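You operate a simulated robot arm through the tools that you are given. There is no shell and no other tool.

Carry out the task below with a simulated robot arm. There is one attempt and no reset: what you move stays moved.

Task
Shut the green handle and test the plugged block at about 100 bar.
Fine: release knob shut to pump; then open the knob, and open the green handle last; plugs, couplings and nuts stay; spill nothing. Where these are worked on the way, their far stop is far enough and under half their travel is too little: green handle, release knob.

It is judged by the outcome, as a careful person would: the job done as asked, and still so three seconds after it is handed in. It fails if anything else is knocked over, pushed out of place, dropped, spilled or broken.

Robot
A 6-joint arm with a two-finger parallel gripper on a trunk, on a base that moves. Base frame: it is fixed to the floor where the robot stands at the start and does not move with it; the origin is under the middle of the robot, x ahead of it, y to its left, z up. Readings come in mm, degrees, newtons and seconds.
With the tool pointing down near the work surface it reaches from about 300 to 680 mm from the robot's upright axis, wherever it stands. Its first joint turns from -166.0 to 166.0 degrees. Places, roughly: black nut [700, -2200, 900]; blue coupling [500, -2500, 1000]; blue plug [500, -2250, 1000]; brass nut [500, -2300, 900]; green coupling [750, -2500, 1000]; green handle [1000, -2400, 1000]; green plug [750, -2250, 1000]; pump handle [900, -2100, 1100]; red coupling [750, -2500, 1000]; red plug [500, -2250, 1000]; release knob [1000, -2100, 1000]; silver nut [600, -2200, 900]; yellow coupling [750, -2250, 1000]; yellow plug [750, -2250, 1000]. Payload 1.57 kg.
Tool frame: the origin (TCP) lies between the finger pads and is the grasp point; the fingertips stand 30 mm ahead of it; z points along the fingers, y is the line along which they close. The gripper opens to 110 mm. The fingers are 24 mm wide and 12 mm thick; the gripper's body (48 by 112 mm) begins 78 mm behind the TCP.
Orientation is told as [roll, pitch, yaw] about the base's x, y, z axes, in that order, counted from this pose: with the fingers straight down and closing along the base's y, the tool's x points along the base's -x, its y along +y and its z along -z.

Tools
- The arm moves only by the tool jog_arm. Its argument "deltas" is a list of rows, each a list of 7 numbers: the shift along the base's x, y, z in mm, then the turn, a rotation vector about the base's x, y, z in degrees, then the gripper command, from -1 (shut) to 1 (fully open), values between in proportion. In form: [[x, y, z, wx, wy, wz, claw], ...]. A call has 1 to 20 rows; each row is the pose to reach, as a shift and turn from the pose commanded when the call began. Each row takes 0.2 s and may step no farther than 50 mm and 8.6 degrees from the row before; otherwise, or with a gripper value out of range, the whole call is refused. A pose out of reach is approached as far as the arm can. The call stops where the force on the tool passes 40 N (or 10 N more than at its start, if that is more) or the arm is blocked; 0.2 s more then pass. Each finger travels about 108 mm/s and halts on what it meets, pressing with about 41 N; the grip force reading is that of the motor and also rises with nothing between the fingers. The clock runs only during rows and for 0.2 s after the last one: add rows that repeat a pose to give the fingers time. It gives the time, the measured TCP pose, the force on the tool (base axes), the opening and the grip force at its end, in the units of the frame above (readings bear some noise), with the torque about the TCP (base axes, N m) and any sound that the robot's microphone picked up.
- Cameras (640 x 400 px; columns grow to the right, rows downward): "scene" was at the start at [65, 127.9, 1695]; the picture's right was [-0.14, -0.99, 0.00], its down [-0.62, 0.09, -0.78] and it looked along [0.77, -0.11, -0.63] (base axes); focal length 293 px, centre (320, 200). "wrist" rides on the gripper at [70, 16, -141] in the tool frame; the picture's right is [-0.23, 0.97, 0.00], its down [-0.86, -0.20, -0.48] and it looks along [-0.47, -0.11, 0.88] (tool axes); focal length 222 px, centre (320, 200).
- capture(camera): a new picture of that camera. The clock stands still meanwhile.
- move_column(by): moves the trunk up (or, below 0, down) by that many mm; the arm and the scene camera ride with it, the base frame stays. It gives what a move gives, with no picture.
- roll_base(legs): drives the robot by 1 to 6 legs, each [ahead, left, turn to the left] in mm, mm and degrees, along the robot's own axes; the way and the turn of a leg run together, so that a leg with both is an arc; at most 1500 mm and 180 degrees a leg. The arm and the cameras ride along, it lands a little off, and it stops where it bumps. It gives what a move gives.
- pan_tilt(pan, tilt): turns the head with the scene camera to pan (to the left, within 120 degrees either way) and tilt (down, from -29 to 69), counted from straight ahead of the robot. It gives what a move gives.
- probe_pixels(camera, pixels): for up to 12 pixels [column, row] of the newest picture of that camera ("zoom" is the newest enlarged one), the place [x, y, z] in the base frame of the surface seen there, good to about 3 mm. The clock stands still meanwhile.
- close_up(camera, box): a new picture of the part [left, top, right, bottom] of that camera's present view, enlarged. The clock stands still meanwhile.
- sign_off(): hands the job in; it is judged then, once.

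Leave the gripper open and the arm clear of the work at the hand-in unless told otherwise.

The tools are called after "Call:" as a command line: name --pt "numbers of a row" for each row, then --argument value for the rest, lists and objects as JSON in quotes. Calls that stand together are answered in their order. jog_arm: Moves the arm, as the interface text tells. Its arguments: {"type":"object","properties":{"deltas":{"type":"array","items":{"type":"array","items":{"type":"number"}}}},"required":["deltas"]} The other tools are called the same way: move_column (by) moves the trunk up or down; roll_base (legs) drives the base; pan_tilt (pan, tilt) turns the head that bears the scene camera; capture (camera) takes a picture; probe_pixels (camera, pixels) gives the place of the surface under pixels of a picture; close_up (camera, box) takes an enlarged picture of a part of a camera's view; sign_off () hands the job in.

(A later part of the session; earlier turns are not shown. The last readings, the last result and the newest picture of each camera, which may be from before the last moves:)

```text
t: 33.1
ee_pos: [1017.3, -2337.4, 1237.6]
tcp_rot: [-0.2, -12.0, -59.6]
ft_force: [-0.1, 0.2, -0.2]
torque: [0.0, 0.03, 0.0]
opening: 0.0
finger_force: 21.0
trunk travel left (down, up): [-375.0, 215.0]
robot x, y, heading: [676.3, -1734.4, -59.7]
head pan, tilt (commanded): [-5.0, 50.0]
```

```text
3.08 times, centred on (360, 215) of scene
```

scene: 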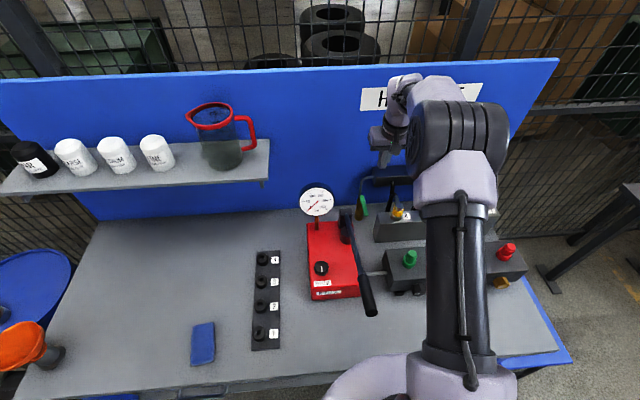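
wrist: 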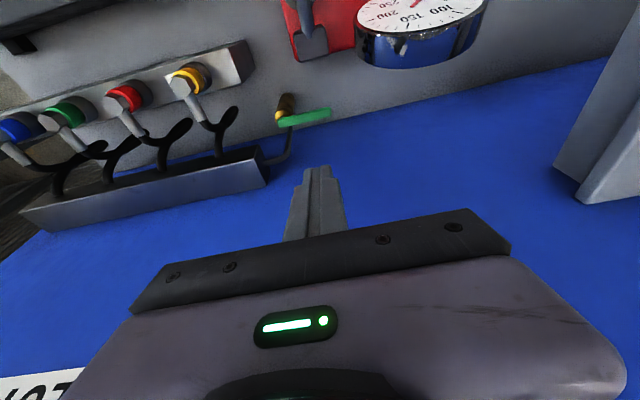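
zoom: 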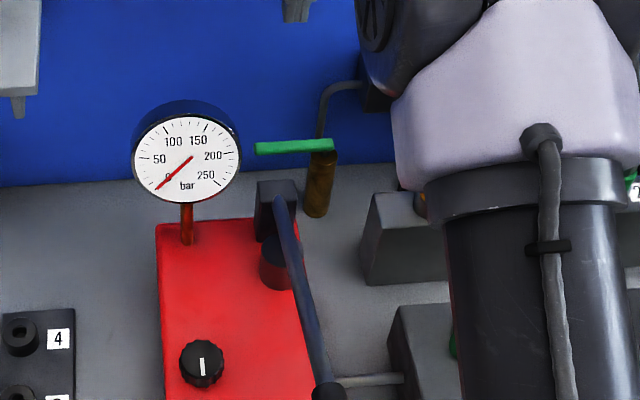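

The green handle now points left — shut. Next is the release knob: I move high (z≈1240) back over it, straighten the tool and open the fingers part way.

Call:
jog_arm --pt "-4 36 5 1.5 0.85 0 -1" --pt "-8 71 5 3.0 1.7 0 -0.5" --pt "-12 107 5 4.5 2.6 0 0" --pt "-16 142 5 6.0 3.4 0 0.27" --pt "-20 178 5 7.5 4.3 0 0.27" --pt "-24 214 5 9.0 5.2 0 0.27" --pt "-27 249 5 10.4 6.0 0 0.27"

Call:
capture --camera "wrist"

Call:
capture --camera "scene"

```text
t: 34.7
ee_pos: [986.2, -2088.3, 1247.1]
tcp_rot: [0.0, 0.1, -59.7]
ft_force: [0.2, 1.3, -0.3]
torque: [-0.03, -0.01, 0.0]
opening: 69.8
finger_force: 0.1
trunk travel left (down, up): [-375.0, 215.0]
robot x, y, heading: [682.1, -1734.0, -59.7]
head pan, tilt (commanded): [-5.0, 50.0]
```

```text
taken
```

wrist: 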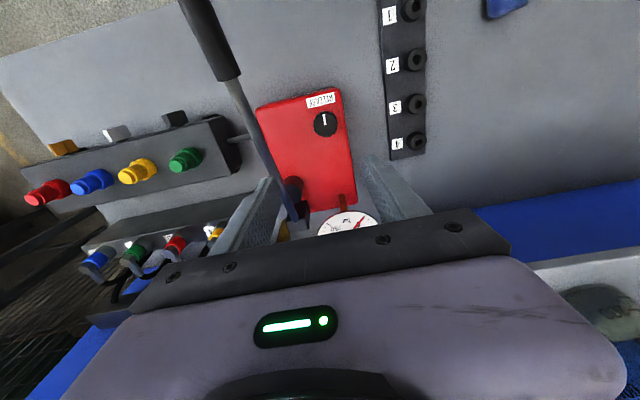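

```text
taken
```

scene: 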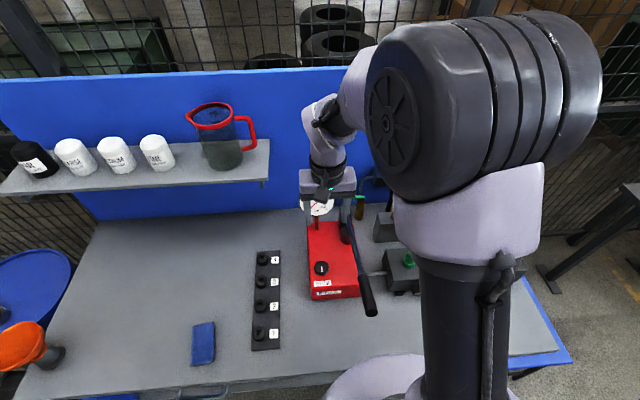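

The knob appears at (325,123) in the wrist view. I enlarge and probe its rim and centre.

Call:
close_up --camera "wrist" --box '[290, 90, 360, 150]'

Call:
probe_pixels --camera "wrist" --pixels '[[315, 123], [336, 122], [325, 113], [326, 134], [325, 123], [300, 123], [265, 150], [262, 130], [240, 85], [225, 50]]'

Call:
close_up --camera "scene" --box '[295, 225, 385, 320]'

Call:
probe_pixels --camera "zoom" --pixels '[[135, 300], [220, 300], [178, 265], [178, 300], [176, 330], [180, 310]]'

```text
6.67 times, centred on (325, 120) of wrist
```

zoom: 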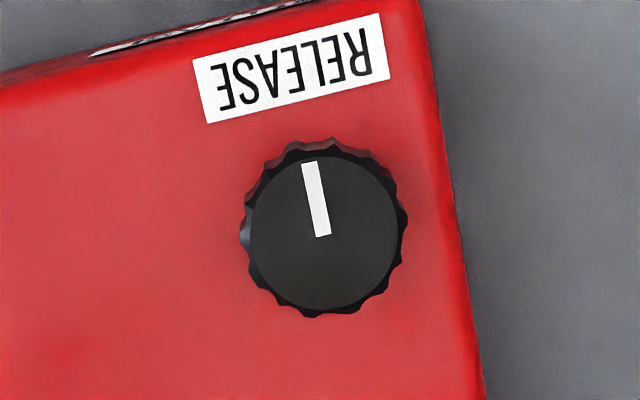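

```text
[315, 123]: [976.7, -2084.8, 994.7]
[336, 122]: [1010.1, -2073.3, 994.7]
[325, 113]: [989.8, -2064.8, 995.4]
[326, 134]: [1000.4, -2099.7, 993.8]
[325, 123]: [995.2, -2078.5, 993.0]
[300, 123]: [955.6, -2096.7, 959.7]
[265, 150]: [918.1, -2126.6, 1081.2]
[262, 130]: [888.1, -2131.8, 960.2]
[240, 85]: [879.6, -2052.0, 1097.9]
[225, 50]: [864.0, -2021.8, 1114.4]
```

```text
4.21 times, centred on (340, 272) of scene
```

zoom: 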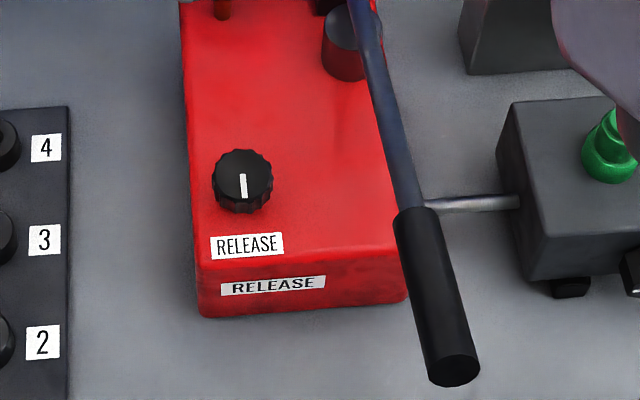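

```text
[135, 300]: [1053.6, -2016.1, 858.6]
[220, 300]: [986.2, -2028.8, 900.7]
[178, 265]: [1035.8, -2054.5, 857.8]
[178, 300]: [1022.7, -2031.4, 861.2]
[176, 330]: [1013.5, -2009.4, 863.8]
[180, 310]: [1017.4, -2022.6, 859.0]
```

Knob centre ≈ (995,-2081), top z 995, ~40 mm wide; its white mark points to the front. I centre over it and descend with fingers open 70 mm to z≈998.

Call:
jog_arm --pt "8.8 7.3 0 0 0 0 0.27" --pt "8.8 7.3 -45 0 0 0 0.27" --pt "8.8 7.3 -90 0 0 0 0.27" --pt "8.8 7.3 -135 0 0 0 0.27" --pt "8.8 7.3 -175 0 0 0 0.27" --pt "8.8 7.3 -200 0 0 0 0.27"

Call:
capture --camera "wrist"

Call:
close_up --camera "scene" --box '[270, 150, 430, 330]'

```text
t: 36.1
ee_pos: [994.4, -2080.0, 1045.6]
tcp_rot: [0.0, -0.1, -59.7]
ft_force: [-1.1, -0.2, 0.1]
torque: [0.01, -0.03, 0.02]
opening: 69.9
finger_force: 0.1
trunk travel left (down, up): [-375.0, 215.0]
robot x, y, heading: [682.2, -1740.2, -59.8]
head pan, tilt (commanded): [-5.0, 50.0]
```

```text
taken
```

wrist: 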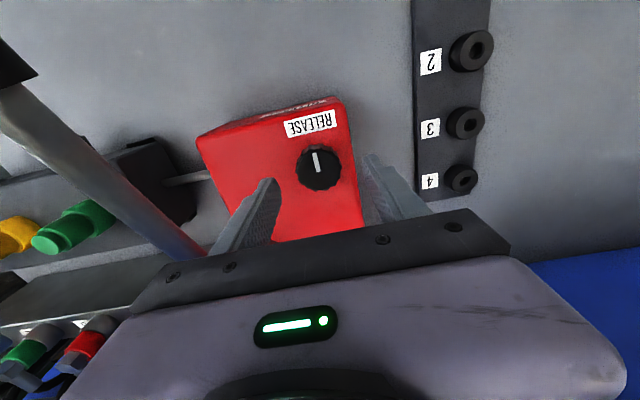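

```text
2.22 times, centred on (350, 240) of scene
```

zoom: 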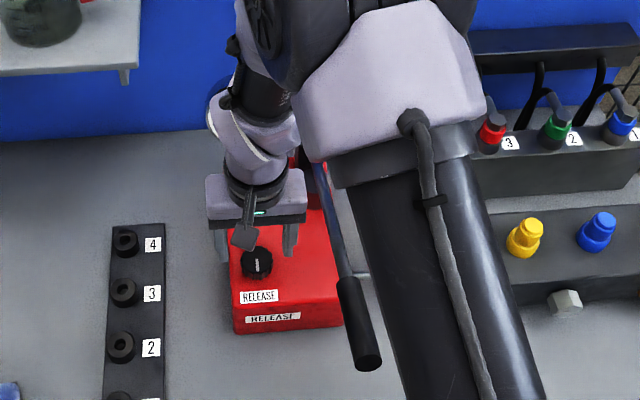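

The knob lies centred between the fingertips ((319,168) against (322,170)). I go down 47 mm more and then close on it.

Call:
jog_arm --pt "0 0 -25 0 0 0 0.27" --pt "0 0 -40 0 0 0 0.27" --pt "0 0 -47 0 0 0 0.27" --pt "0 0 -47 0 0 0 0"

Call:
capture --camera "wrist"

```text
t: 37.1
ee_pos: [995.8, -2080.9, 998.4]
tcp_rot: [-0.1, 0.1, -59.7]
ft_force: [0.0, -0.4, 0.0]
torque: [0.02, 0.0, 0.0]
opening: 55.1
finger_force: 0.0
trunk travel left (down, up): [-375.0, 215.0]
robot x, y, heading: [683.0, -1736.5, -59.7]
head pan, tilt (commanded): [-5.0, 50.0]
```

```text
taken
```

wrist: 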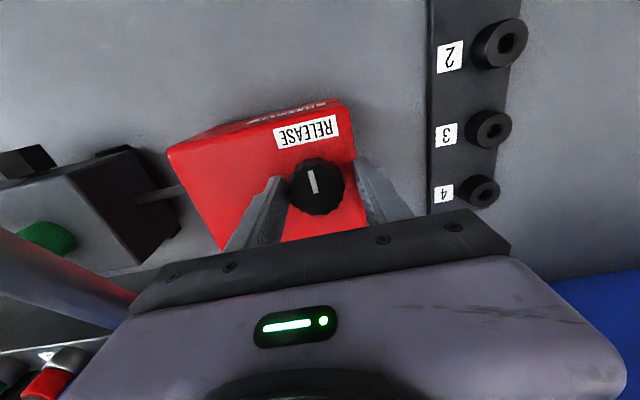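

Fingers straddle the knob evenly. I close on it.

Call:
jog_arm --pt "0 0 0 0 0 0 -0.3" --pt "0 0 0 0 0 0 -0.6" --pt "0 0 0 0 0 0 -1" --pt "0 0 0 0 0 0 -1"

Call:
close_up --camera "wrist" --box '[240, 120, 400, 230]'

```text
t: 38.1
ee_pos: [992.6, -2082.4, 999.3]
tcp_rot: [0.0, 0.2, -59.8]
ft_force: [-23.6, -14.1, -4.2]
torque: [-0.75, 0.72, -0.02]
opening: 41.8
finger_force: 44.9
trunk travel left (down, up): [-375.0, 215.0]
robot x, y, heading: [684.0, -1736.9, -59.7]
head pan, tilt (commanded): [-5.0, 50.0]
```

```text
3.64 times, centred on (320, 175) of wrist
```

zoom: 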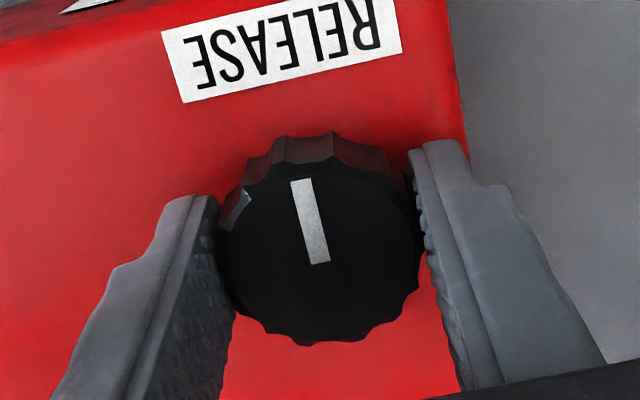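

Gripped at 41.8 mm, but a 27 N side load shows I'm ~3.5 mm off centre; I shift the hand by (-3.3,-1.9) to relax it.

Call:
jog_arm --pt "-1.7 -1.0 0 0 0 0 -1" --pt "-3.3 -1.9 0 0 0 0 -1" --pt "-3.3 -1.9 0 0 0 0 -1"

```text
t: 38.9
ee_pos: [993.7, -2082.7, 999.4]
tcp_rot: [0.1, 0.0, -59.6]
ft_force: [-6.4, 0.4, 6.3]
torque: [1.22, 0.42, -0.08]
opening: 41.9
finger_force: 44.9
trunk travel left (down, up): [-375.0, 215.0]
robot x, y, heading: [681.2, -1736.6, -59.8]
head pan, tilt (commanded): [-5.0, 50.0]
```

Load is small now. I turn clockwise (negative about z) in 8° rows, first 32°.

Call:
jog_arm --pt "0 0 0 0 0 -4 -1" --pt "0 0 0 0 0 -10 -1" --pt "0 0 0 0 0 -17 -1" --pt "0 0 0 0 0 -24 -1" --pt "0 0 0 0 0 -32 -1"

Call:
close_up --camera "wrist" --box '[240, 120, 400, 230]'

```text
t: 40.1
ee_pos: [992.6, -2082.4, 998.6]
tcp_rot: [0.2, -0.2, -91.8]
ft_force: [9.9, 7.2, 35.1]
torque: [0.65, -0.08, 0.01]
opening: 41.9
finger_force: 44.9
trunk travel left (down, up): [-375.0, 215.0]
robot x, y, heading: [680.9, -1735.3, -59.5]
head pan, tilt (commanded): [-5.0, 50.0]
```

```text
3.64 times, centred on (320, 175) of wrist
```

zoom: 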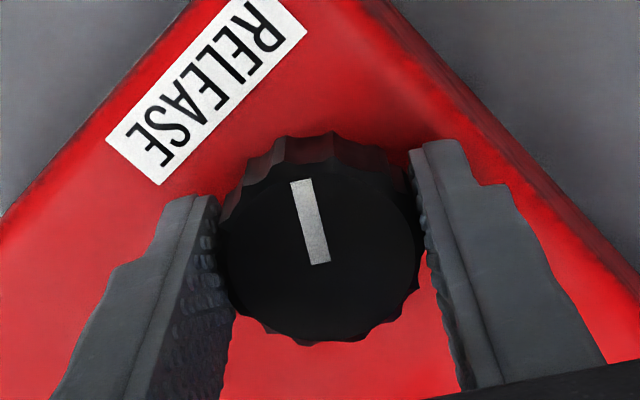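

The knob turns with the hand (mark stays fixed to the fingers), but an upward 35 N load built up. I ease up by 1 mm and read again.

Call:
jog_arm --pt "0 0 0.7 0 0 0 -1" --pt "0 0 1.2 0 0 0 -1"

```text
t: 40.7
ee_pos: [994.0, -2083.5, 998.7]
tcp_rot: [0.0, -0.2, -91.6]
ft_force: [10.3, 8.5, 18.5]
torque: [-0.98, -0.43, -0.01]
opening: 41.7
finger_force: 44.2
trunk travel left (down, up): [-375.0, 215.0]
robot x, y, heading: [684.1, -1732.6, -59.5]
head pan, tilt (commanded): [-5.0, 50.0]
```

Easing helps (about 14 N per mm). I ease a bit further up and sideways, then turn on to about 64°.

Call:
jog_arm --pt "1.3 1.1 1.0 0 0 0 -1" --pt "1.3 1.1 1.2 0 0 -6 -1" --pt "1.3 1.1 1.4 0 0 -13 -1" --pt "1.3 1.1 1.6 0 0 -20 -1" --pt "1.3 1.1 1.8 0 0 -28 -1"

Call:
close_up --camera "wrist" --box '[240, 120, 400, 230]'

```text
t: 41.9
ee_pos: [995.2, -2082.2, 998.2]
tcp_rot: [0.0, 0.0, -119.8]
ft_force: [-2.0, -6.9, 1.1]
torque: [0.42, 0.41, 0.0]
opening: 41.5
finger_force: 45.0
trunk travel left (down, up): [-375.0, 215.0]
robot x, y, heading: [685.1, -1735.7, -59.6]
head pan, tilt (commanded): [-5.0, 50.0]
```

```text
3.64 times, centred on (320, 175) of wrist
```

zoom: 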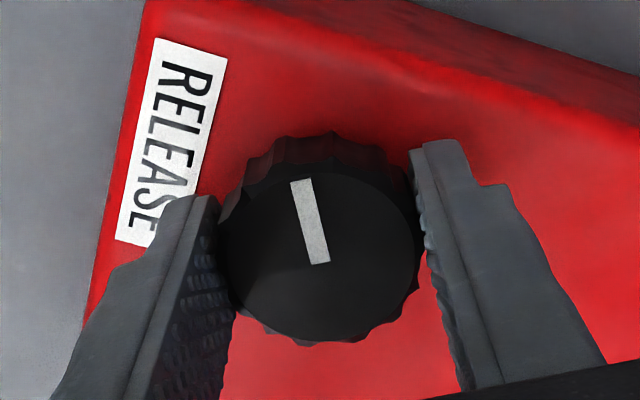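

60° turned, no torque about z yet and loads small. I continue another 32°.

Call:
jog_arm --pt "0 0 0.2 0 0 -6 -1" --pt "0 0 0.4 0 0 -13 -1" --pt "0 0 0.6 0 0 -20 -1" --pt "0 0 0.8 0 0 -26 -1" --pt "0 0 1.0 0 0 -32 -1"

Call:
close_up --camera "wrist" --box '[240, 120, 400, 230]'

```text
t: 43.1
ee_pos: [994.3, -2083.1, 999.6]
tcp_rot: [-0.3, 0.0, -151.7]
ft_force: [-5.5, -3.0, -32.1]
torque: [-0.15, -0.12, 0.37]
opening: 41.7
finger_force: 45.2
trunk travel left (down, up): [-375.0, 215.0]
robot x, y, heading: [683.4, -1735.4, -59.9]
head pan, tilt (commanded): [-5.0, 50.0]
```

```text
3.64 times, centred on (320, 175) of wrist
```

zoom: 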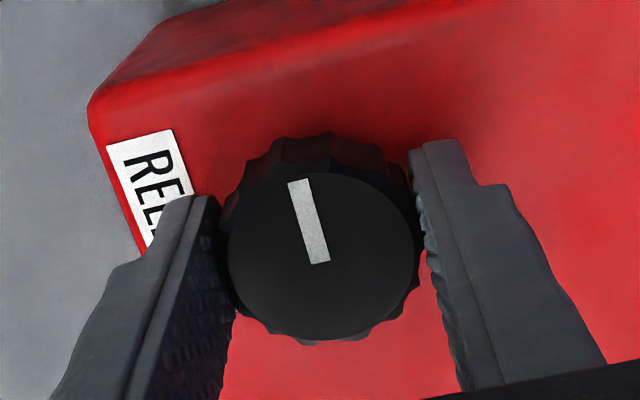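

About 92° turned; torque about z now 0.37 Nm (resisting) and downward load 32 N because I lifted too much. I lower 2 mm, then turn a bit further.

Call:
jog_arm --pt "0 0 -1.0 0 0 0 -1" --pt "0 0 -2.0 0 0 0 -1" --pt "0 0 -2.0 0 0 -3 -1" --pt "0 0 -2.0 0 0 -6 -1"

Call:
close_up --camera "wrist" --box '[240, 120, 400, 230]'

```text
t: 44.1
ee_pos: [994.7, -2082.5, 1001.2]
tcp_rot: [0.1, 0.2, -157.8]
ft_force: [1.3, -2.7, 3.5]
torque: [0.14, 0.15, 0.58]
opening: 41.4
finger_force: 45.1
trunk travel left (down, up): [-375.0, 215.0]
robot x, y, heading: [678.8, -1736.8, -59.7]
head pan, tilt (commanded): [-5.0, 50.0]
```

```text
3.64 times, centred on (320, 175) of wrist
```

zoom: 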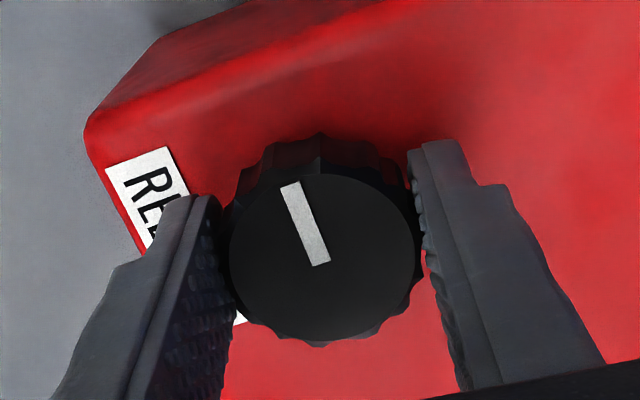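

The mark has now begun to slip against the fingers and torque is 0.58 Nm: the knob is at its stop, ~90° clockwise (shut). I open the fingers, lift, and look at the knob and gauge.

Call:
jog_arm --pt "0 0 0 0 0 0 0" --pt "0 0 0 0 0 0 0.27" --pt "0 0 20 0 0 0 0.27" --pt "0 0 60 0 0 0 0.27" --pt "0 0 110 0 0 0 0.27" --pt "0 0 160 0 0 0 0.27" --pt "0 0 200 0 0 0 0.27"

Call:
capture --camera "wrist"

```text
t: 45.7
ee_pos: [990.4, -2080.0, 1199.2]
tcp_rot: [0.0, 0.0, -157.8]
ft_force: [0.3, -0.1, 0.0]
torque: [-0.03, 0.01, 0.03]
opening: 69.9
finger_force: 0.1
trunk travel left (down, up): [-375.0, 215.0]
robot x, y, heading: [683.5, -1734.7, -59.8]
head pan, tilt (commanded): [-5.0, 50.0]
```

```text
taken
```

wrist: 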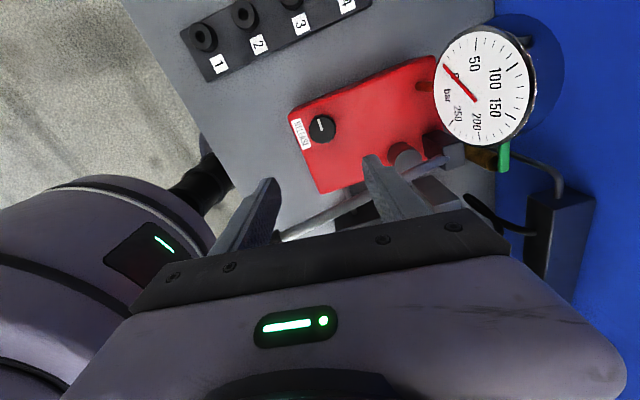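

The knob's mark now points left (shut). I lift a little more and turn the wrist back to its first yaw.

Call:
jog_arm --pt "0 0 20 0 0 8 0.27" --pt "0 0 40 0 0 16 0.27" --pt "0 0 60 0 0 24 0.27" --pt "0 0 60 0 0 32 0.27" --pt "0 0 60 0 0 40 0.27" --pt "0 0 60 0 0 48 0.27" --pt "0 0 60 0 0 56 0.27" --pt "0 0 60 0 0 64 0.27" --pt "0 0 60 0 0 72 0.27" --pt "0 0 60 0 0 80 0.27" --pt "0 0 60 0 0 88 0.27" --pt "0 0 60 0 0 96 0.27" --pt "0 0 60 0 0 98 0.27"

Call:
roll_base --legs '[[-115, 0, 0]]'

Call:
pan_tilt --pan 0 --tilt 50

Call:
capture --camera "scene"

Call:
capture --camera "wrist"

```text
t: 48.5
ee_pos: [994.9, -2083.0, 1258.7]
tcp_rot: [0.0, 0.0, -59.5]
ft_force: [0.3, 0.1, 0.9]
torque: [-0.01, 0.05, -0.01]
opening: 69.8
finger_force: 0.0
trunk travel left (down, up): [-375.0, 215.0]
robot x, y, heading: [684.3, -1735.5, -59.7]
head pan, tilt (commanded): [-5.0, 50.0]
```

```text
t: 49.8
ee_pos: [935.6, -1983.3, 1259.8]
tcp_rot: [0.0, 0.0, -59.8]
ft_force: [-0.9, 0.1, 0.5]
torque: [-0.06, 0.01, -0.01]
opening: 69.8
finger_force: 0.0
trunk travel left (down, up): [-375.0, 215.0]
robot x, y, heading: [627.0, -1639.2, -59.5]
head pan, tilt (commanded): [-5.0, 50.0]
```

```text
t: 50.4
ee_pos: [935.9, -1984.8, 1258.6]
tcp_rot: [0.1, 0.0, -59.8]
ft_force: [-0.1, -0.1, -0.2]
torque: [-0.03, 0.03, 0.01]
opening: 69.6
finger_force: 0.1
trunk travel left (down, up): [-375.0, 215.0]
robot x, y, heading: [625.8, -1638.7, -59.7]
head pan, tilt (commanded): [0.0, 50.0]
```

```text
taken
```

scene: 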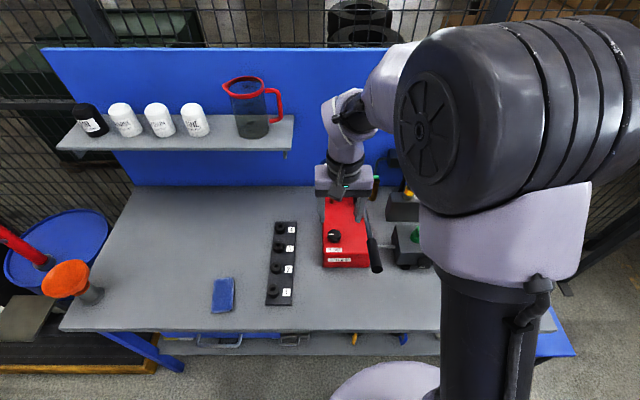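

```text
taken
```

wrist: 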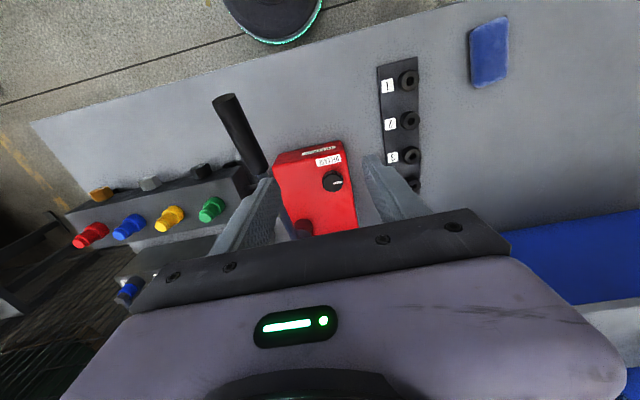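

I've backed to ~320 mm off the edge. Next I move over the lever's black grip at about (834,-1990), still high at z 1230, and check.

Call:
jog_arm --pt "-34 -2 -10 0 0 0 0.27" --pt "-68 -4 -20 0 0 0 0.27" --pt "-102 -5.5 -28 0 0 0 0.27"

Call:
capture --camera "wrist"

Call:
capture --camera "scene"

```text
t: 51.2
ee_pos: [832.2, -1991.0, 1229.6]
tcp_rot: [0.1, 0.0, -59.8]
ft_force: [-0.8, -0.4, -0.3]
torque: [-0.03, -0.02, -0.01]
opening: 69.7
finger_force: 0.0
trunk travel left (down, up): [-375.0, 215.0]
robot x, y, heading: [626.1, -1636.7, -59.9]
head pan, tilt (commanded): [0.0, 50.0]
```

```text
taken
```

wrist: 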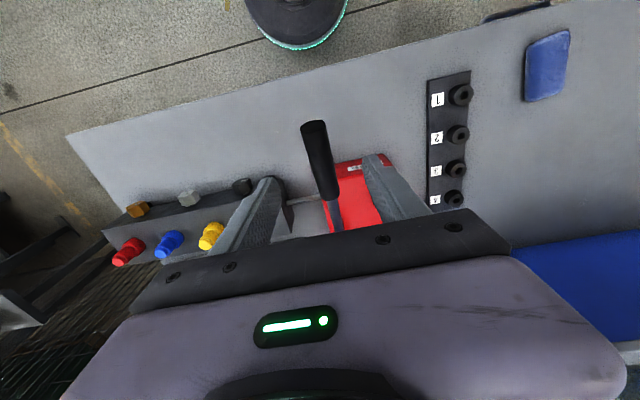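

```text
taken
```

scene: 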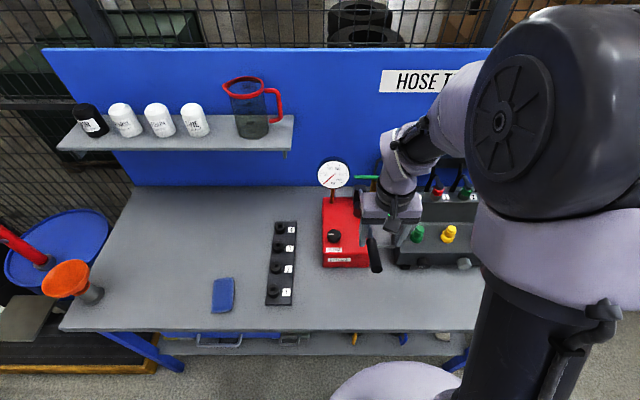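

The gauge stays visible at (333,173) in the scene. I probe the grip line in the wrist view between (313,125) and (330,195).

Call:
probe_pixels --camera "wrist" --pixels '[[312, 122], [314, 130], [317, 145], [321, 160], [325, 175], [329, 190], [333, 205], [336, 220], [305, 145], [331, 145]]'

Call:
close_up --camera "scene" --box '[300, 150, 420, 280]'

```text
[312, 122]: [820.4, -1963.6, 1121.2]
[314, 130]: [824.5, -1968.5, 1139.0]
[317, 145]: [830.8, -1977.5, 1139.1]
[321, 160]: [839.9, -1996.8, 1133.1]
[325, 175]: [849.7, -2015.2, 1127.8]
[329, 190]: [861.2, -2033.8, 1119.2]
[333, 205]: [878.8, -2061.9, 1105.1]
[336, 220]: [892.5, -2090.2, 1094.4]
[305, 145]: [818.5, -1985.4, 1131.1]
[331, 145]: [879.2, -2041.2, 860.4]
```

```text
3.08 times, centred on (360, 215) of scene
```

zoom: 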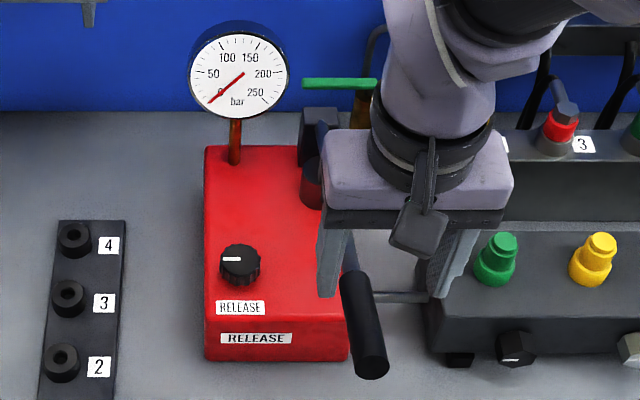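

Gauge reads 0, knob mark left, green bar left. Grip centre is at about (834.5,-1989.5,1121). I centre and descend to z 1118, then close.

Call:
jog_arm --pt "2.6 1.5 -35 0 0 0 0.27" --pt "2.6 1.5 -75 0 0 0 0.27" --pt "2.6 1.5 -100 0 0 0 0.27" --pt "2.6 1.5 -112 0 0 0 0.27" --pt "2.6 1.5 -112 0 0 0 0.0"

Call:
capture --camera "wrist"

```text
t: 52.4
ee_pos: [837.4, -1988.3, 1120.6]
tcp_rot: [0.0, 0.0, -59.7]
ft_force: [0.3, -0.4, -0.1]
torque: [-0.01, 0.0, -0.01]
opening: 55.0
finger_force: 0.1
trunk travel left (down, up): [-375.0, 215.0]
robot x, y, heading: [623.5, -1636.5, -59.5]
head pan, tilt (commanded): [0.0, 50.0]
```

```text
taken
```

wrist: 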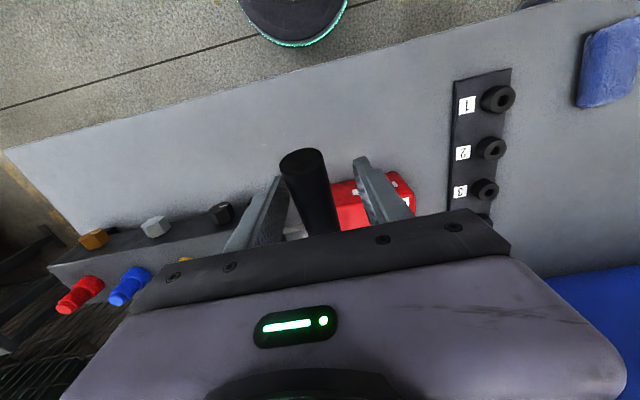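

The grip is between the fingers. I close on it gently in steps.

Call:
jog_arm --pt "0 0 0 0 0 0 -0.3" --pt "0 0 0 0 0 0 -0.5" --pt "0 0 0 0 0 0 -1" --pt "0 0 0 0 0 0 -1"

Call:
close_up --camera "scene" --box '[300, 150, 420, 280]'

```text
t: 53.4
ee_pos: [833.5, -1991.3, 1119.5]
tcp_rot: [0.2, 0.0, -59.9]
ft_force: [-31.6, -18.3, -1.9]
torque: [-0.03, 0.15, -0.22]
opening: 27.8
finger_force: 38.3
trunk travel left (down, up): [-375.0, 215.0]
robot x, y, heading: [625.8, -1634.5, -59.9]
head pan, tilt (commanded): [0.0, 50.0]
```

```text
3.08 times, centred on (360, 215) of scene
```

zoom: 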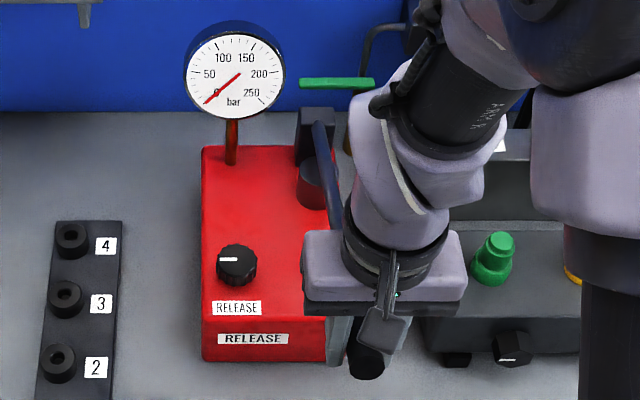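

Held at 27.8 mm but a 36 N sideways load: I shift (-4,-2.3) to relax.

Call:
jog_arm --pt "-2 -1.2 0 0 0 0 -1" --pt "-4 -2.3 0 0 0 0 -1" --pt "-4 -2.3 0 0 0 0 -1"

```text
t: 54.2
ee_pos: [832.4, -1991.4, 1119.6]
tcp_rot: [0.0, -0.1, -59.7]
ft_force: [-8.5, -6.3, 3.5]
torque: [-0.75, -0.57, -0.21]
opening: 28.0
finger_force: 38.6
trunk travel left (down, up): [-375.0, 215.0]
robot x, y, heading: [625.1, -1633.1, -60.2]
head pan, tilt (commanded): [0.0, 50.0]
```

Load relaxed. Now a first careful down-stroke of 10° along the lever's arc.

Call:
jog_arm --pt "-2.0 3.4 -13.4 -1.08 -0.63 0 -1" --pt "-3.6 6.2 -26.9 -2.16 -1.26 0 -1" --pt "-4.9 8.5 -40.6 -3.24 -1.88 0 -1" --pt "-6.0 10.3 -54.4 -4.33 -2.51 0 -1"

Call:
close_up --camera "scene" --box '[300, 150, 420, 280]'

```text
t: 55.2
ee_pos: [827.1, -1981.0, 1064.5]
tcp_rot: [0.0, -5.0, -59.8]
ft_force: [8.3, 0.5, 3.0]
torque: [-0.53, -0.37, -0.27]
opening: 27.7
finger_force: 38.4
trunk travel left (down, up): [-375.0, 215.0]
robot x, y, heading: [623.8, -1634.9, -59.7]
head pan, tilt (commanded): [0.0, 50.0]
```

```text
3.08 times, centred on (360, 215) of scene
```

zoom: 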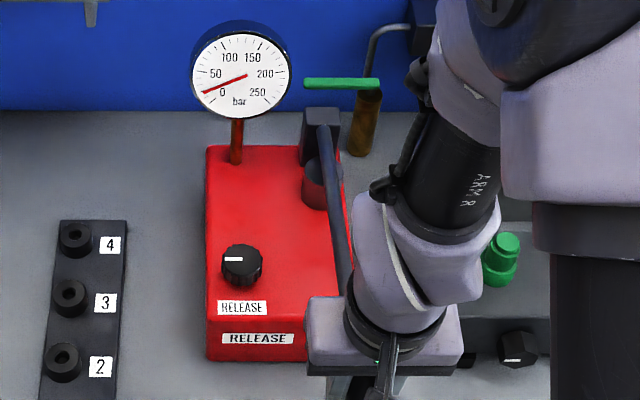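

The lever moves easily and the gauge has risen. I enlarge the gauge.

Call:
close_up --camera "scene" --box '[312, 152, 356, 196]'

```text
9.09 times, centred on (334, 174) of scene
```

zoom: 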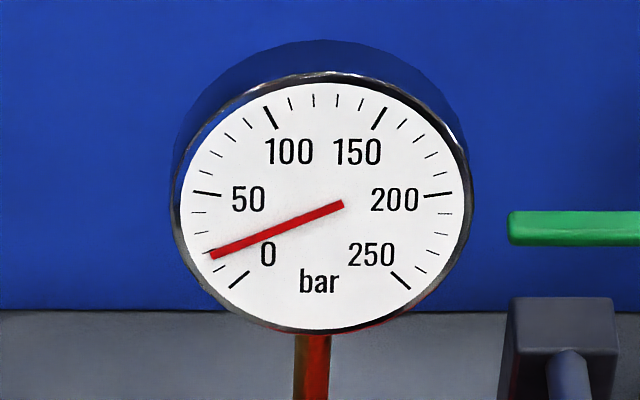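

The gauge reads ~19 bar after 10° of stroke (≈1.9 bar/°). I continue the down-stroke 15° more, watching the force.

Call:
jog_arm --pt "-0.75 1.3 -13.9 -1.08 -0.63 0 -1" --pt "-1.15 2.0 -27.8 -2.16 -1.26 0 -1" --pt "-1.3 2.25 -41.7 -3.24 -1.88 0 -1" --pt "-1.1 1.9 -55.6 -4.33 -2.51 0 -1" --pt "-0.65 1.1 -69.6 -5.4 -3.14 0 -1"

Call:
close_up --camera "scene" --box '[312, 152, 356, 196]'

Call:
close_up --camera "scene" --box '[300, 150, 420, 280]'

```text
t: 56.4
ee_pos: [826.8, -1979.5, 994.9]
tcp_rot: [0.0, -11.2, -59.8]
ft_force: [7.5, -1.5, 4.4]
torque: [-0.34, -0.2, -0.33]
opening: 28.0
finger_force: 38.3
trunk travel left (down, up): [-375.0, 215.0]
robot x, y, heading: [625.1, -1634.8, -59.6]
head pan, tilt (commanded): [0.0, 50.0]
```

```text
9.09 times, centred on (334, 174) of scene
```

zoom: 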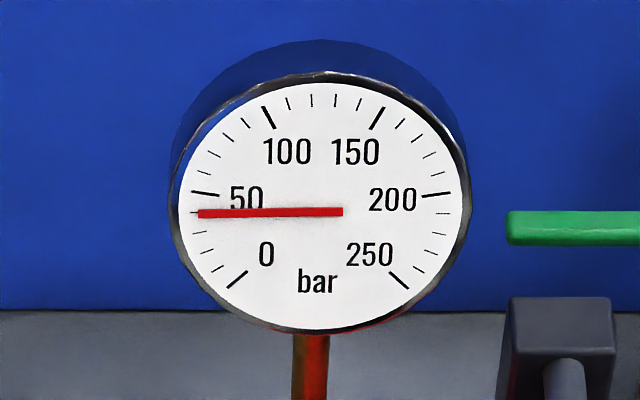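

```text
3.08 times, centred on (360, 215) of scene
```

zoom: 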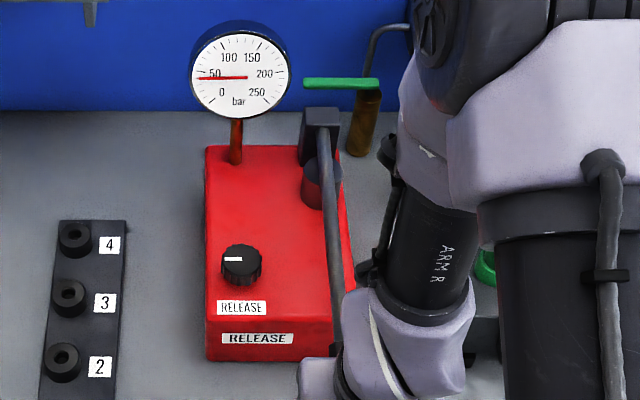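

The gauge reads ~41 bar after 22.5°. Gripping firmly, I raise the lever back up along the same arc.

Call:
jog_arm --pt "-0.45 0.78 14 1.08 0.63 0 -1" --pt "-0.65 1.1 27.9 2.16 1.26 0 -1" --pt "-0.5 0.86 41.8 3.24 1.88 0 -1" --pt "-0.1 0.17 55.7 4.33 2.51 0 -1" --pt "0.65 -1.1 69.6 5.4 3.14 0 -1" --pt "1.7 -2.9 83.4 6.5 3.77 0 -1" --pt "3.0 -5.2 97.1 7.57 4.39 0 -1" --pt "4.7 -8.0 110.6 8.65 5.02 0 -1" --pt "5.6 -9.6 117.1 9.2 5.3 0 -1"

Call:
close_up --camera "scene" --box '[312, 152, 356, 196]'

Call:
close_up --camera "scene" --box '[300, 150, 420, 280]'

```text
t: 58.4
ee_pos: [831.9, -1988.3, 1113.1]
tcp_rot: [0.0, -0.6, -59.7]
ft_force: [-2.0, 4.5, -0.8]
torque: [1.0, 0.58, -0.13]
opening: 27.9
finger_force: 38.3
trunk travel left (down, up): [-375.0, 215.0]
robot x, y, heading: [625.2, -1638.4, -60.0]
head pan, tilt (commanded): [0.0, 50.0]
```

```text
9.09 times, centred on (334, 174) of scene
```

zoom: 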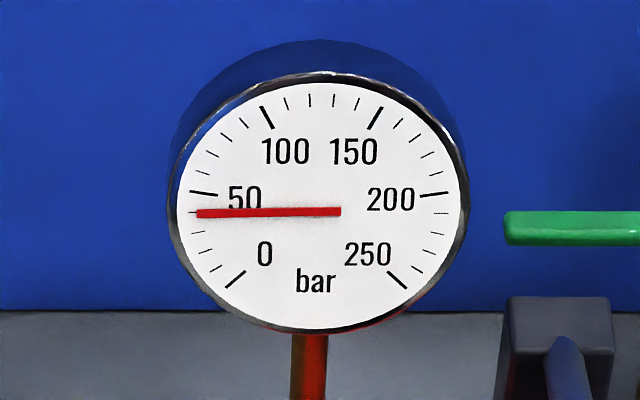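

```text
3.08 times, centred on (360, 215) of scene
```

zoom: 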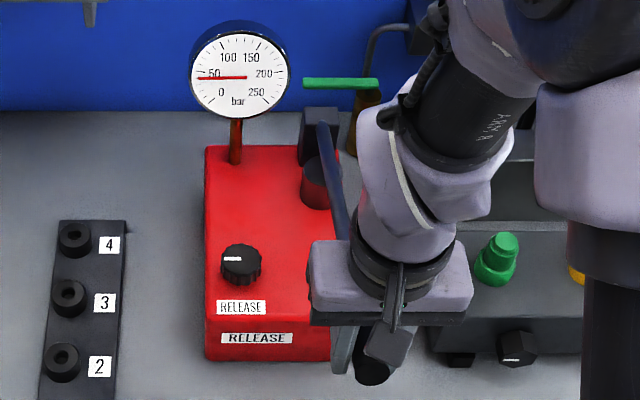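

Pressure holds at ~41 bar with the lever up. Second down-stroke of ~21°, expecting ~80 bar.

Call:
jog_arm --pt "-0.9 1.56 -6.5 -0.52 -0.3 0 -1" --pt "-2.56 4.4 -20 -1.6 -0.93 0 -1" --pt "-3.87 6.66 -33.7 -2.68 -1.56 0 -1" --pt "-4.9 8.5 -47.5 -3.76 -2.18 0 -1" --pt "-5.7 9.8 -61.4 -4.84 -2.81 0 -1" --pt "-6.1 10.5 -75.3 -5.93 -3.44 0 -1" --pt "-6.2 10.7 -89.2 -7.0 -4.07 0 -1" --pt "-6.0 10.4 -103.1 -8.09 -4.69 0 -1" --pt "-5.6 9.6 -117.1 -9.17 -5.32 0 -1"

Call:
close_up --camera "scene" --box '[312, 152, 356, 196]'

```text
t: 60.4
ee_pos: [825.9, -1978.4, 993.3]
tcp_rot: [0.1, -11.2, -59.9]
ft_force: [-9.7, -7.8, 4.3]
torque: [-0.56, -0.26, -0.36]
opening: 28.0
finger_force: 38.0
trunk travel left (down, up): [-375.0, 215.0]
robot x, y, heading: [620.9, -1634.8, -59.8]
head pan, tilt (commanded): [0.0, 50.0]
```

```text
9.09 times, centred on (334, 174) of scene
```

zoom: 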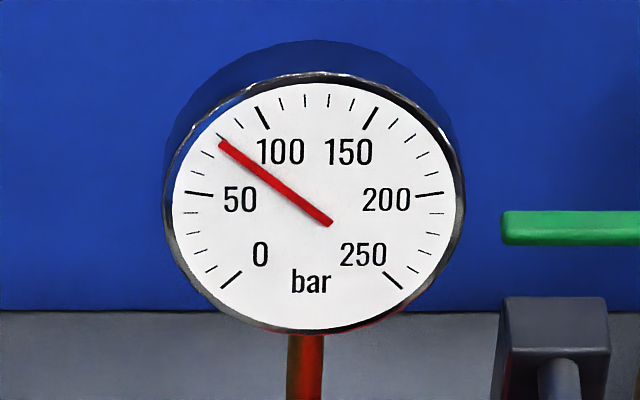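

~80 bar now. I raise the lever again along the same arc.

Call:
jog_arm --pt "-0.45 0.78 14 1.08 0.63 0 -1" --pt "-0.65 1.1 27.9 2.16 1.26 0 -1" --pt "-0.5 0.86 41.8 3.24 1.88 0 -1" --pt "-0.1 0.17 55.7 4.33 2.51 0 -1" --pt "0.65 -1.1 69.6 5.4 3.14 0 -1" --pt "1.7 -2.9 83.4 6.5 3.77 0 -1" --pt "3.0 -5.2 97.1 7.57 4.39 0 -1" --pt "4.7 -8.0 110.6 8.65 5.02 0 -1" --pt "5.6 -9.6 117.1 9.2 5.3 0 -1"

Call:
close_up --camera "scene" --box '[312, 152, 356, 196]'

```text
t: 62.4
ee_pos: [830.2, -1987.4, 1111.2]
tcp_rot: [0.2, -0.7, -59.7]
ft_force: [-3.4, 0.3, -2.7]
torque: [0.99, 0.6, -0.32]
opening: 27.8
finger_force: 38.3
trunk travel left (down, up): [-375.0, 215.0]
robot x, y, heading: [623.3, -1636.0, -59.7]
head pan, tilt (commanded): [0.0, 50.0]
```

```text
9.09 times, centred on (334, 174) of scene
```

zoom: 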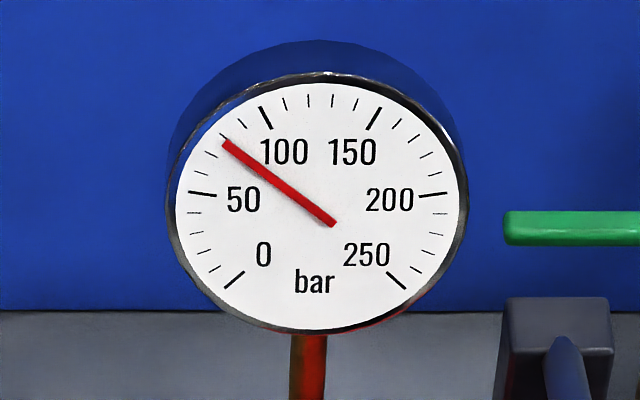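

Holding at ~80 bar. Third partial down-stroke of ~8.7°, aiming for ~96, then trim.

Call:
jog_arm --pt "-0.9 1.56 -6.5 -0.52 -0.3 0 -1" --pt "-2.56 4.4 -20 -1.6 -0.93 0 -1" --pt "-3.87 6.66 -33.7 -2.68 -1.56 0 -1" --pt "-4.9 8.5 -47.5 -3.76 -2.18 0 -1"

Call:
close_up --camera "scene" --box '[312, 152, 356, 196]'

```text
t: 63.4
ee_pos: [827.4, -1979.9, 1064.4]
tcp_rot: [0.1, -4.9, -59.8]
ft_force: [2.1, 0.4, 4.3]
torque: [-0.76, -0.39, -0.31]
opening: 28.0
finger_force: 38.3
trunk travel left (down, up): [-375.0, 215.0]
robot x, y, heading: [623.5, -1634.1, -59.9]
head pan, tilt (commanded): [0.0, 50.0]
```

```text
9.09 times, centred on (334, 174) of scene
```

zoom: 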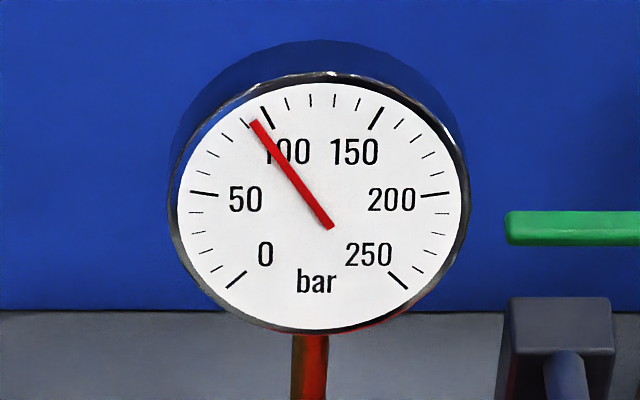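

~95 bar. One more 2.5° step for ~100.

Call:
jog_arm --pt "-0.4 0.7 -7 -0.54 -0.31 0 -1" --pt "-0.75 1.3 -14.2 -1.08 -0.63 0 -1" --pt "-0.75 1.3 -14.2 -1.08 -0.63 0 -1"

Call:
close_up --camera "scene" --box '[312, 152, 356, 196]'

```text
t: 64.2
ee_pos: [825.2, -1979.1, 1048.9]
tcp_rot: [0.0, -6.1, -59.8]
ft_force: [7.1, 1.6, 3.4]
torque: [-0.71, -0.39, -0.24]
opening: 27.5
finger_force: 38.7
trunk travel left (down, up): [-375.0, 215.0]
robot x, y, heading: [629.7, -1633.1, -59.8]
head pan, tilt (commanded): [0.0, 50.0]
```

```text
9.09 times, centred on (334, 174) of scene
```

zoom: 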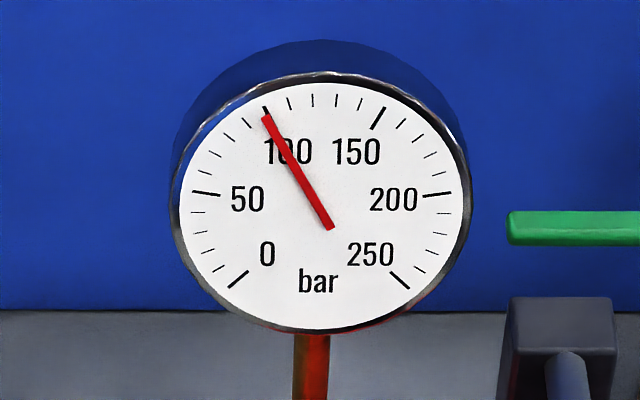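

The needle sits right on 100 bar. I raise the lever back to its resting height (up-strokes don't change pressure), and hold for 2 s to watch the pressure.

Call:
jog_arm --pt "0.75 -1.3 14.2 1.08 0.63 0 -1" --pt "1.8 -3.1 28 2.16 1.26 0 -1" --pt "3.1 -5.4 41.7 3.24 1.88 0 -1" --pt "4.8 -8.2 55.2 4.33 2.51 0 -1" --pt "6.5 -11.2 67 5.3 3.07 0 -1" --pt "6.5 -11.2 67 5.3 3.07 0 -1" --pt "6.5 -11.2 67 5.3 3.07 0 -1" --pt "6.5 -11.2 67 5.3 3.07 0 -1" --pt "6.5 -11.2 67 5.3 3.07 0 -1" --pt "6.5 -11.2 67 5.3 3.07 0 -1" --pt "6.5 -11.2 67 5.3 3.07 0 -1" --pt "6.5 -11.2 67 5.3 3.07 0 -1" --pt "6.5 -11.2 67 5.3 3.07 0 -1" --pt "6.5 -11.2 67 5.3 3.07 0 -1"

Call:
close_up --camera "scene" --box '[312, 152, 356, 196]'

Call:
close_up --camera "scene" --box '[300, 150, 420, 280]'

```text
t: 67.2
ee_pos: [831.2, -1989.1, 1116.6]
tcp_rot: [0.0, -0.1, -59.8]
ft_force: [1.3, -3.2, 4.7]
torque: [-0.92, -0.47, -0.2]
opening: 27.7
finger_force: 38.0
trunk travel left (down, up): [-375.0, 215.0]
robot x, y, heading: [623.6, -1635.7, -60.1]
head pan, tilt (commanded): [0.0, 50.0]
```

```text
9.09 times, centred on (334, 174) of scene
```

zoom: 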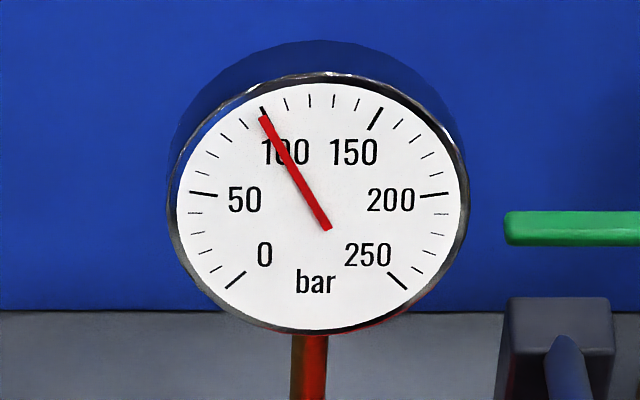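

```text
3.08 times, centred on (360, 215) of scene
```

zoom: 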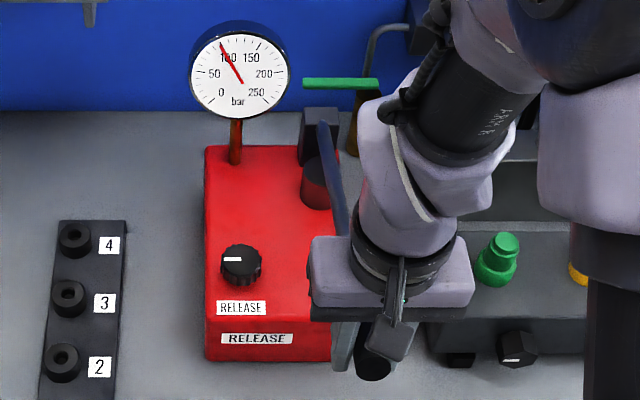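

Pressure holds at 100 bar. I let go of the lever and lift straight up.

Call:
jog_arm --pt "0 0 0 0 0 0 -0.3" --pt "0 0 0 0 0 0 0.1" --pt "0 0 0 0 0 0 0.27" --pt "0 0 20 0 0 0 0.27" --pt "0 0 60 0 0 0 0.27" --pt "0 0 105 0 0 0 0.27" --pt "0 0 145 0 0 0 0.27"

Call:
capture --camera "scene"

Call:
close_up --camera "scene" --box '[300, 150, 420, 280]'

```text
t: 68.8
ee_pos: [833.5, -1990.9, 1263.5]
tcp_rot: [0.1, -0.2, -59.8]
ft_force: [-0.3, 0.3, 0.2]
torque: [-0.04, -0.01, -0.01]
opening: 69.9
finger_force: 0.1
trunk travel left (down, up): [-375.0, 215.0]
robot x, y, heading: [621.7, -1636.2, -59.8]
head pan, tilt (commanded): [0.0, 50.0]
```

```text
taken
```

scene: 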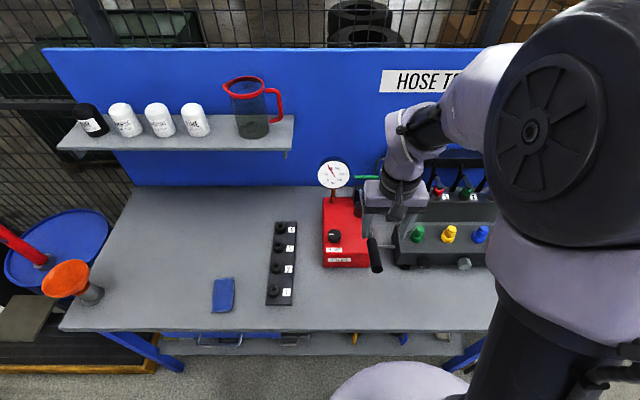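

```text
3.08 times, centred on (360, 215) of scene
```

zoom: 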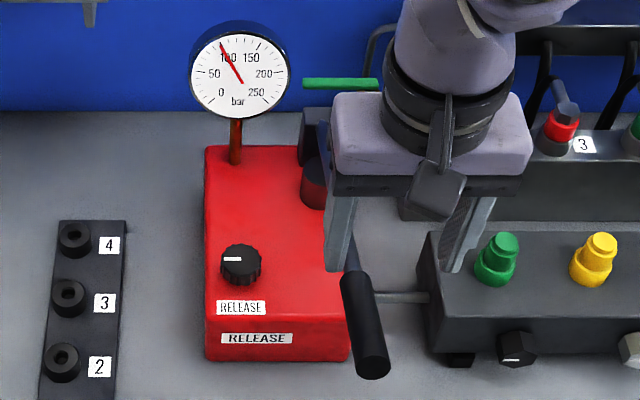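

Lever rests up by itself and the gauge stays at 100. Now I go over the knob at (994,-2082) high up while turning the wrist 90° clockwise, so I can then turn the knob back counter-clockwise.

Call:
jog_arm --pt "14.6 -8.3 0 0 0 -8.2 0.27" --pt "29.2 -16.7 0 0 0 -16.4 0.27" --pt "43.8 -25 0 0 0 -24.6 0.27" --pt "58.4 -33.3 0 0 0 -32.8 0.27" --pt "73 -41.6 0 0 0 -41 0.27" --pt "87.6 -50 0 0 0 -49.2 0.27" --pt "102.1 -58.3 0 0 0 -57.4 0.27" --pt "116.7 -66.6 0 0 0 -65.6 0.27" --pt "131.3 -75 0 0 0 -73.8 0.27" --pt "145.9 -83.3 0 0 0 -82 0.27" --pt "160.5 -91.6 0 0 0 -90 0.27"

Call:
capture --camera "wrist"

```text
t: 71.2
ee_pos: [993.3, -2083.0, 1260.1]
tcp_rot: [0.0, -0.2, -150.0]
ft_force: [0.3, 0.8, -0.8]
torque: [-0.03, -0.03, 0.0]
opening: 70.4
finger_force: 0.1
trunk travel left (down, up): [-375.0, 215.0]
robot x, y, heading: [622.1, -1634.4, -59.9]
head pan, tilt (commanded): [0.0, 50.0]
```

```text
taken
```

wrist: 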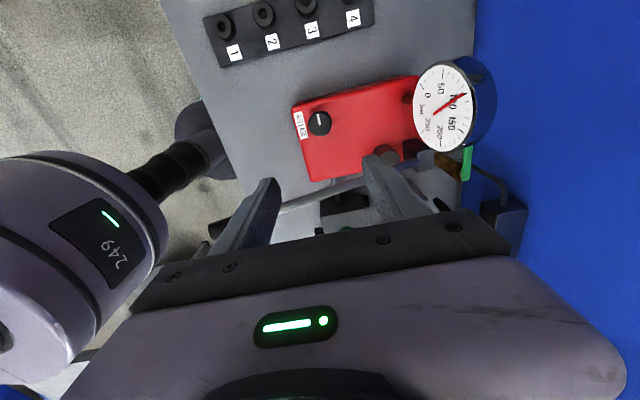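

I enlarge the knob at (320,122) and probe its rim to centre accurately.

Call:
close_up --camera "wrist" --box '[285, 90, 355, 150]'

Call:
probe_pixels --camera "zoom" --pixels '[[245, 210], [395, 205], [315, 140], [320, 280], [320, 215], [330, 215]]'

```text
6.67 times, centred on (320, 120) of wrist
```

zoom: 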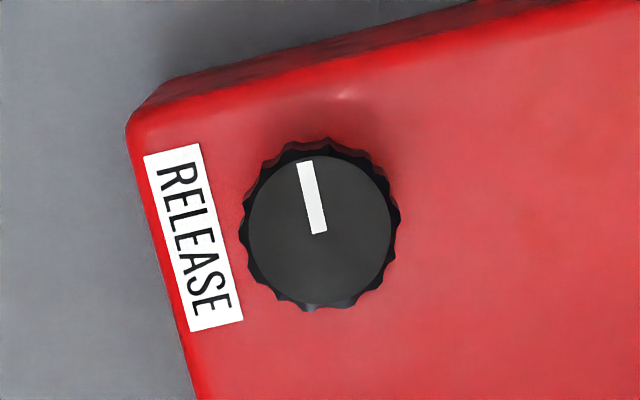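

```text
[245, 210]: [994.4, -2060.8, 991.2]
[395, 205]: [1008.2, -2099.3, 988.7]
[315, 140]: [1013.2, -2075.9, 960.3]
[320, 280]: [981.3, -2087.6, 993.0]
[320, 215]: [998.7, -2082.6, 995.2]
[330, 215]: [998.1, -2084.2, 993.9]
```

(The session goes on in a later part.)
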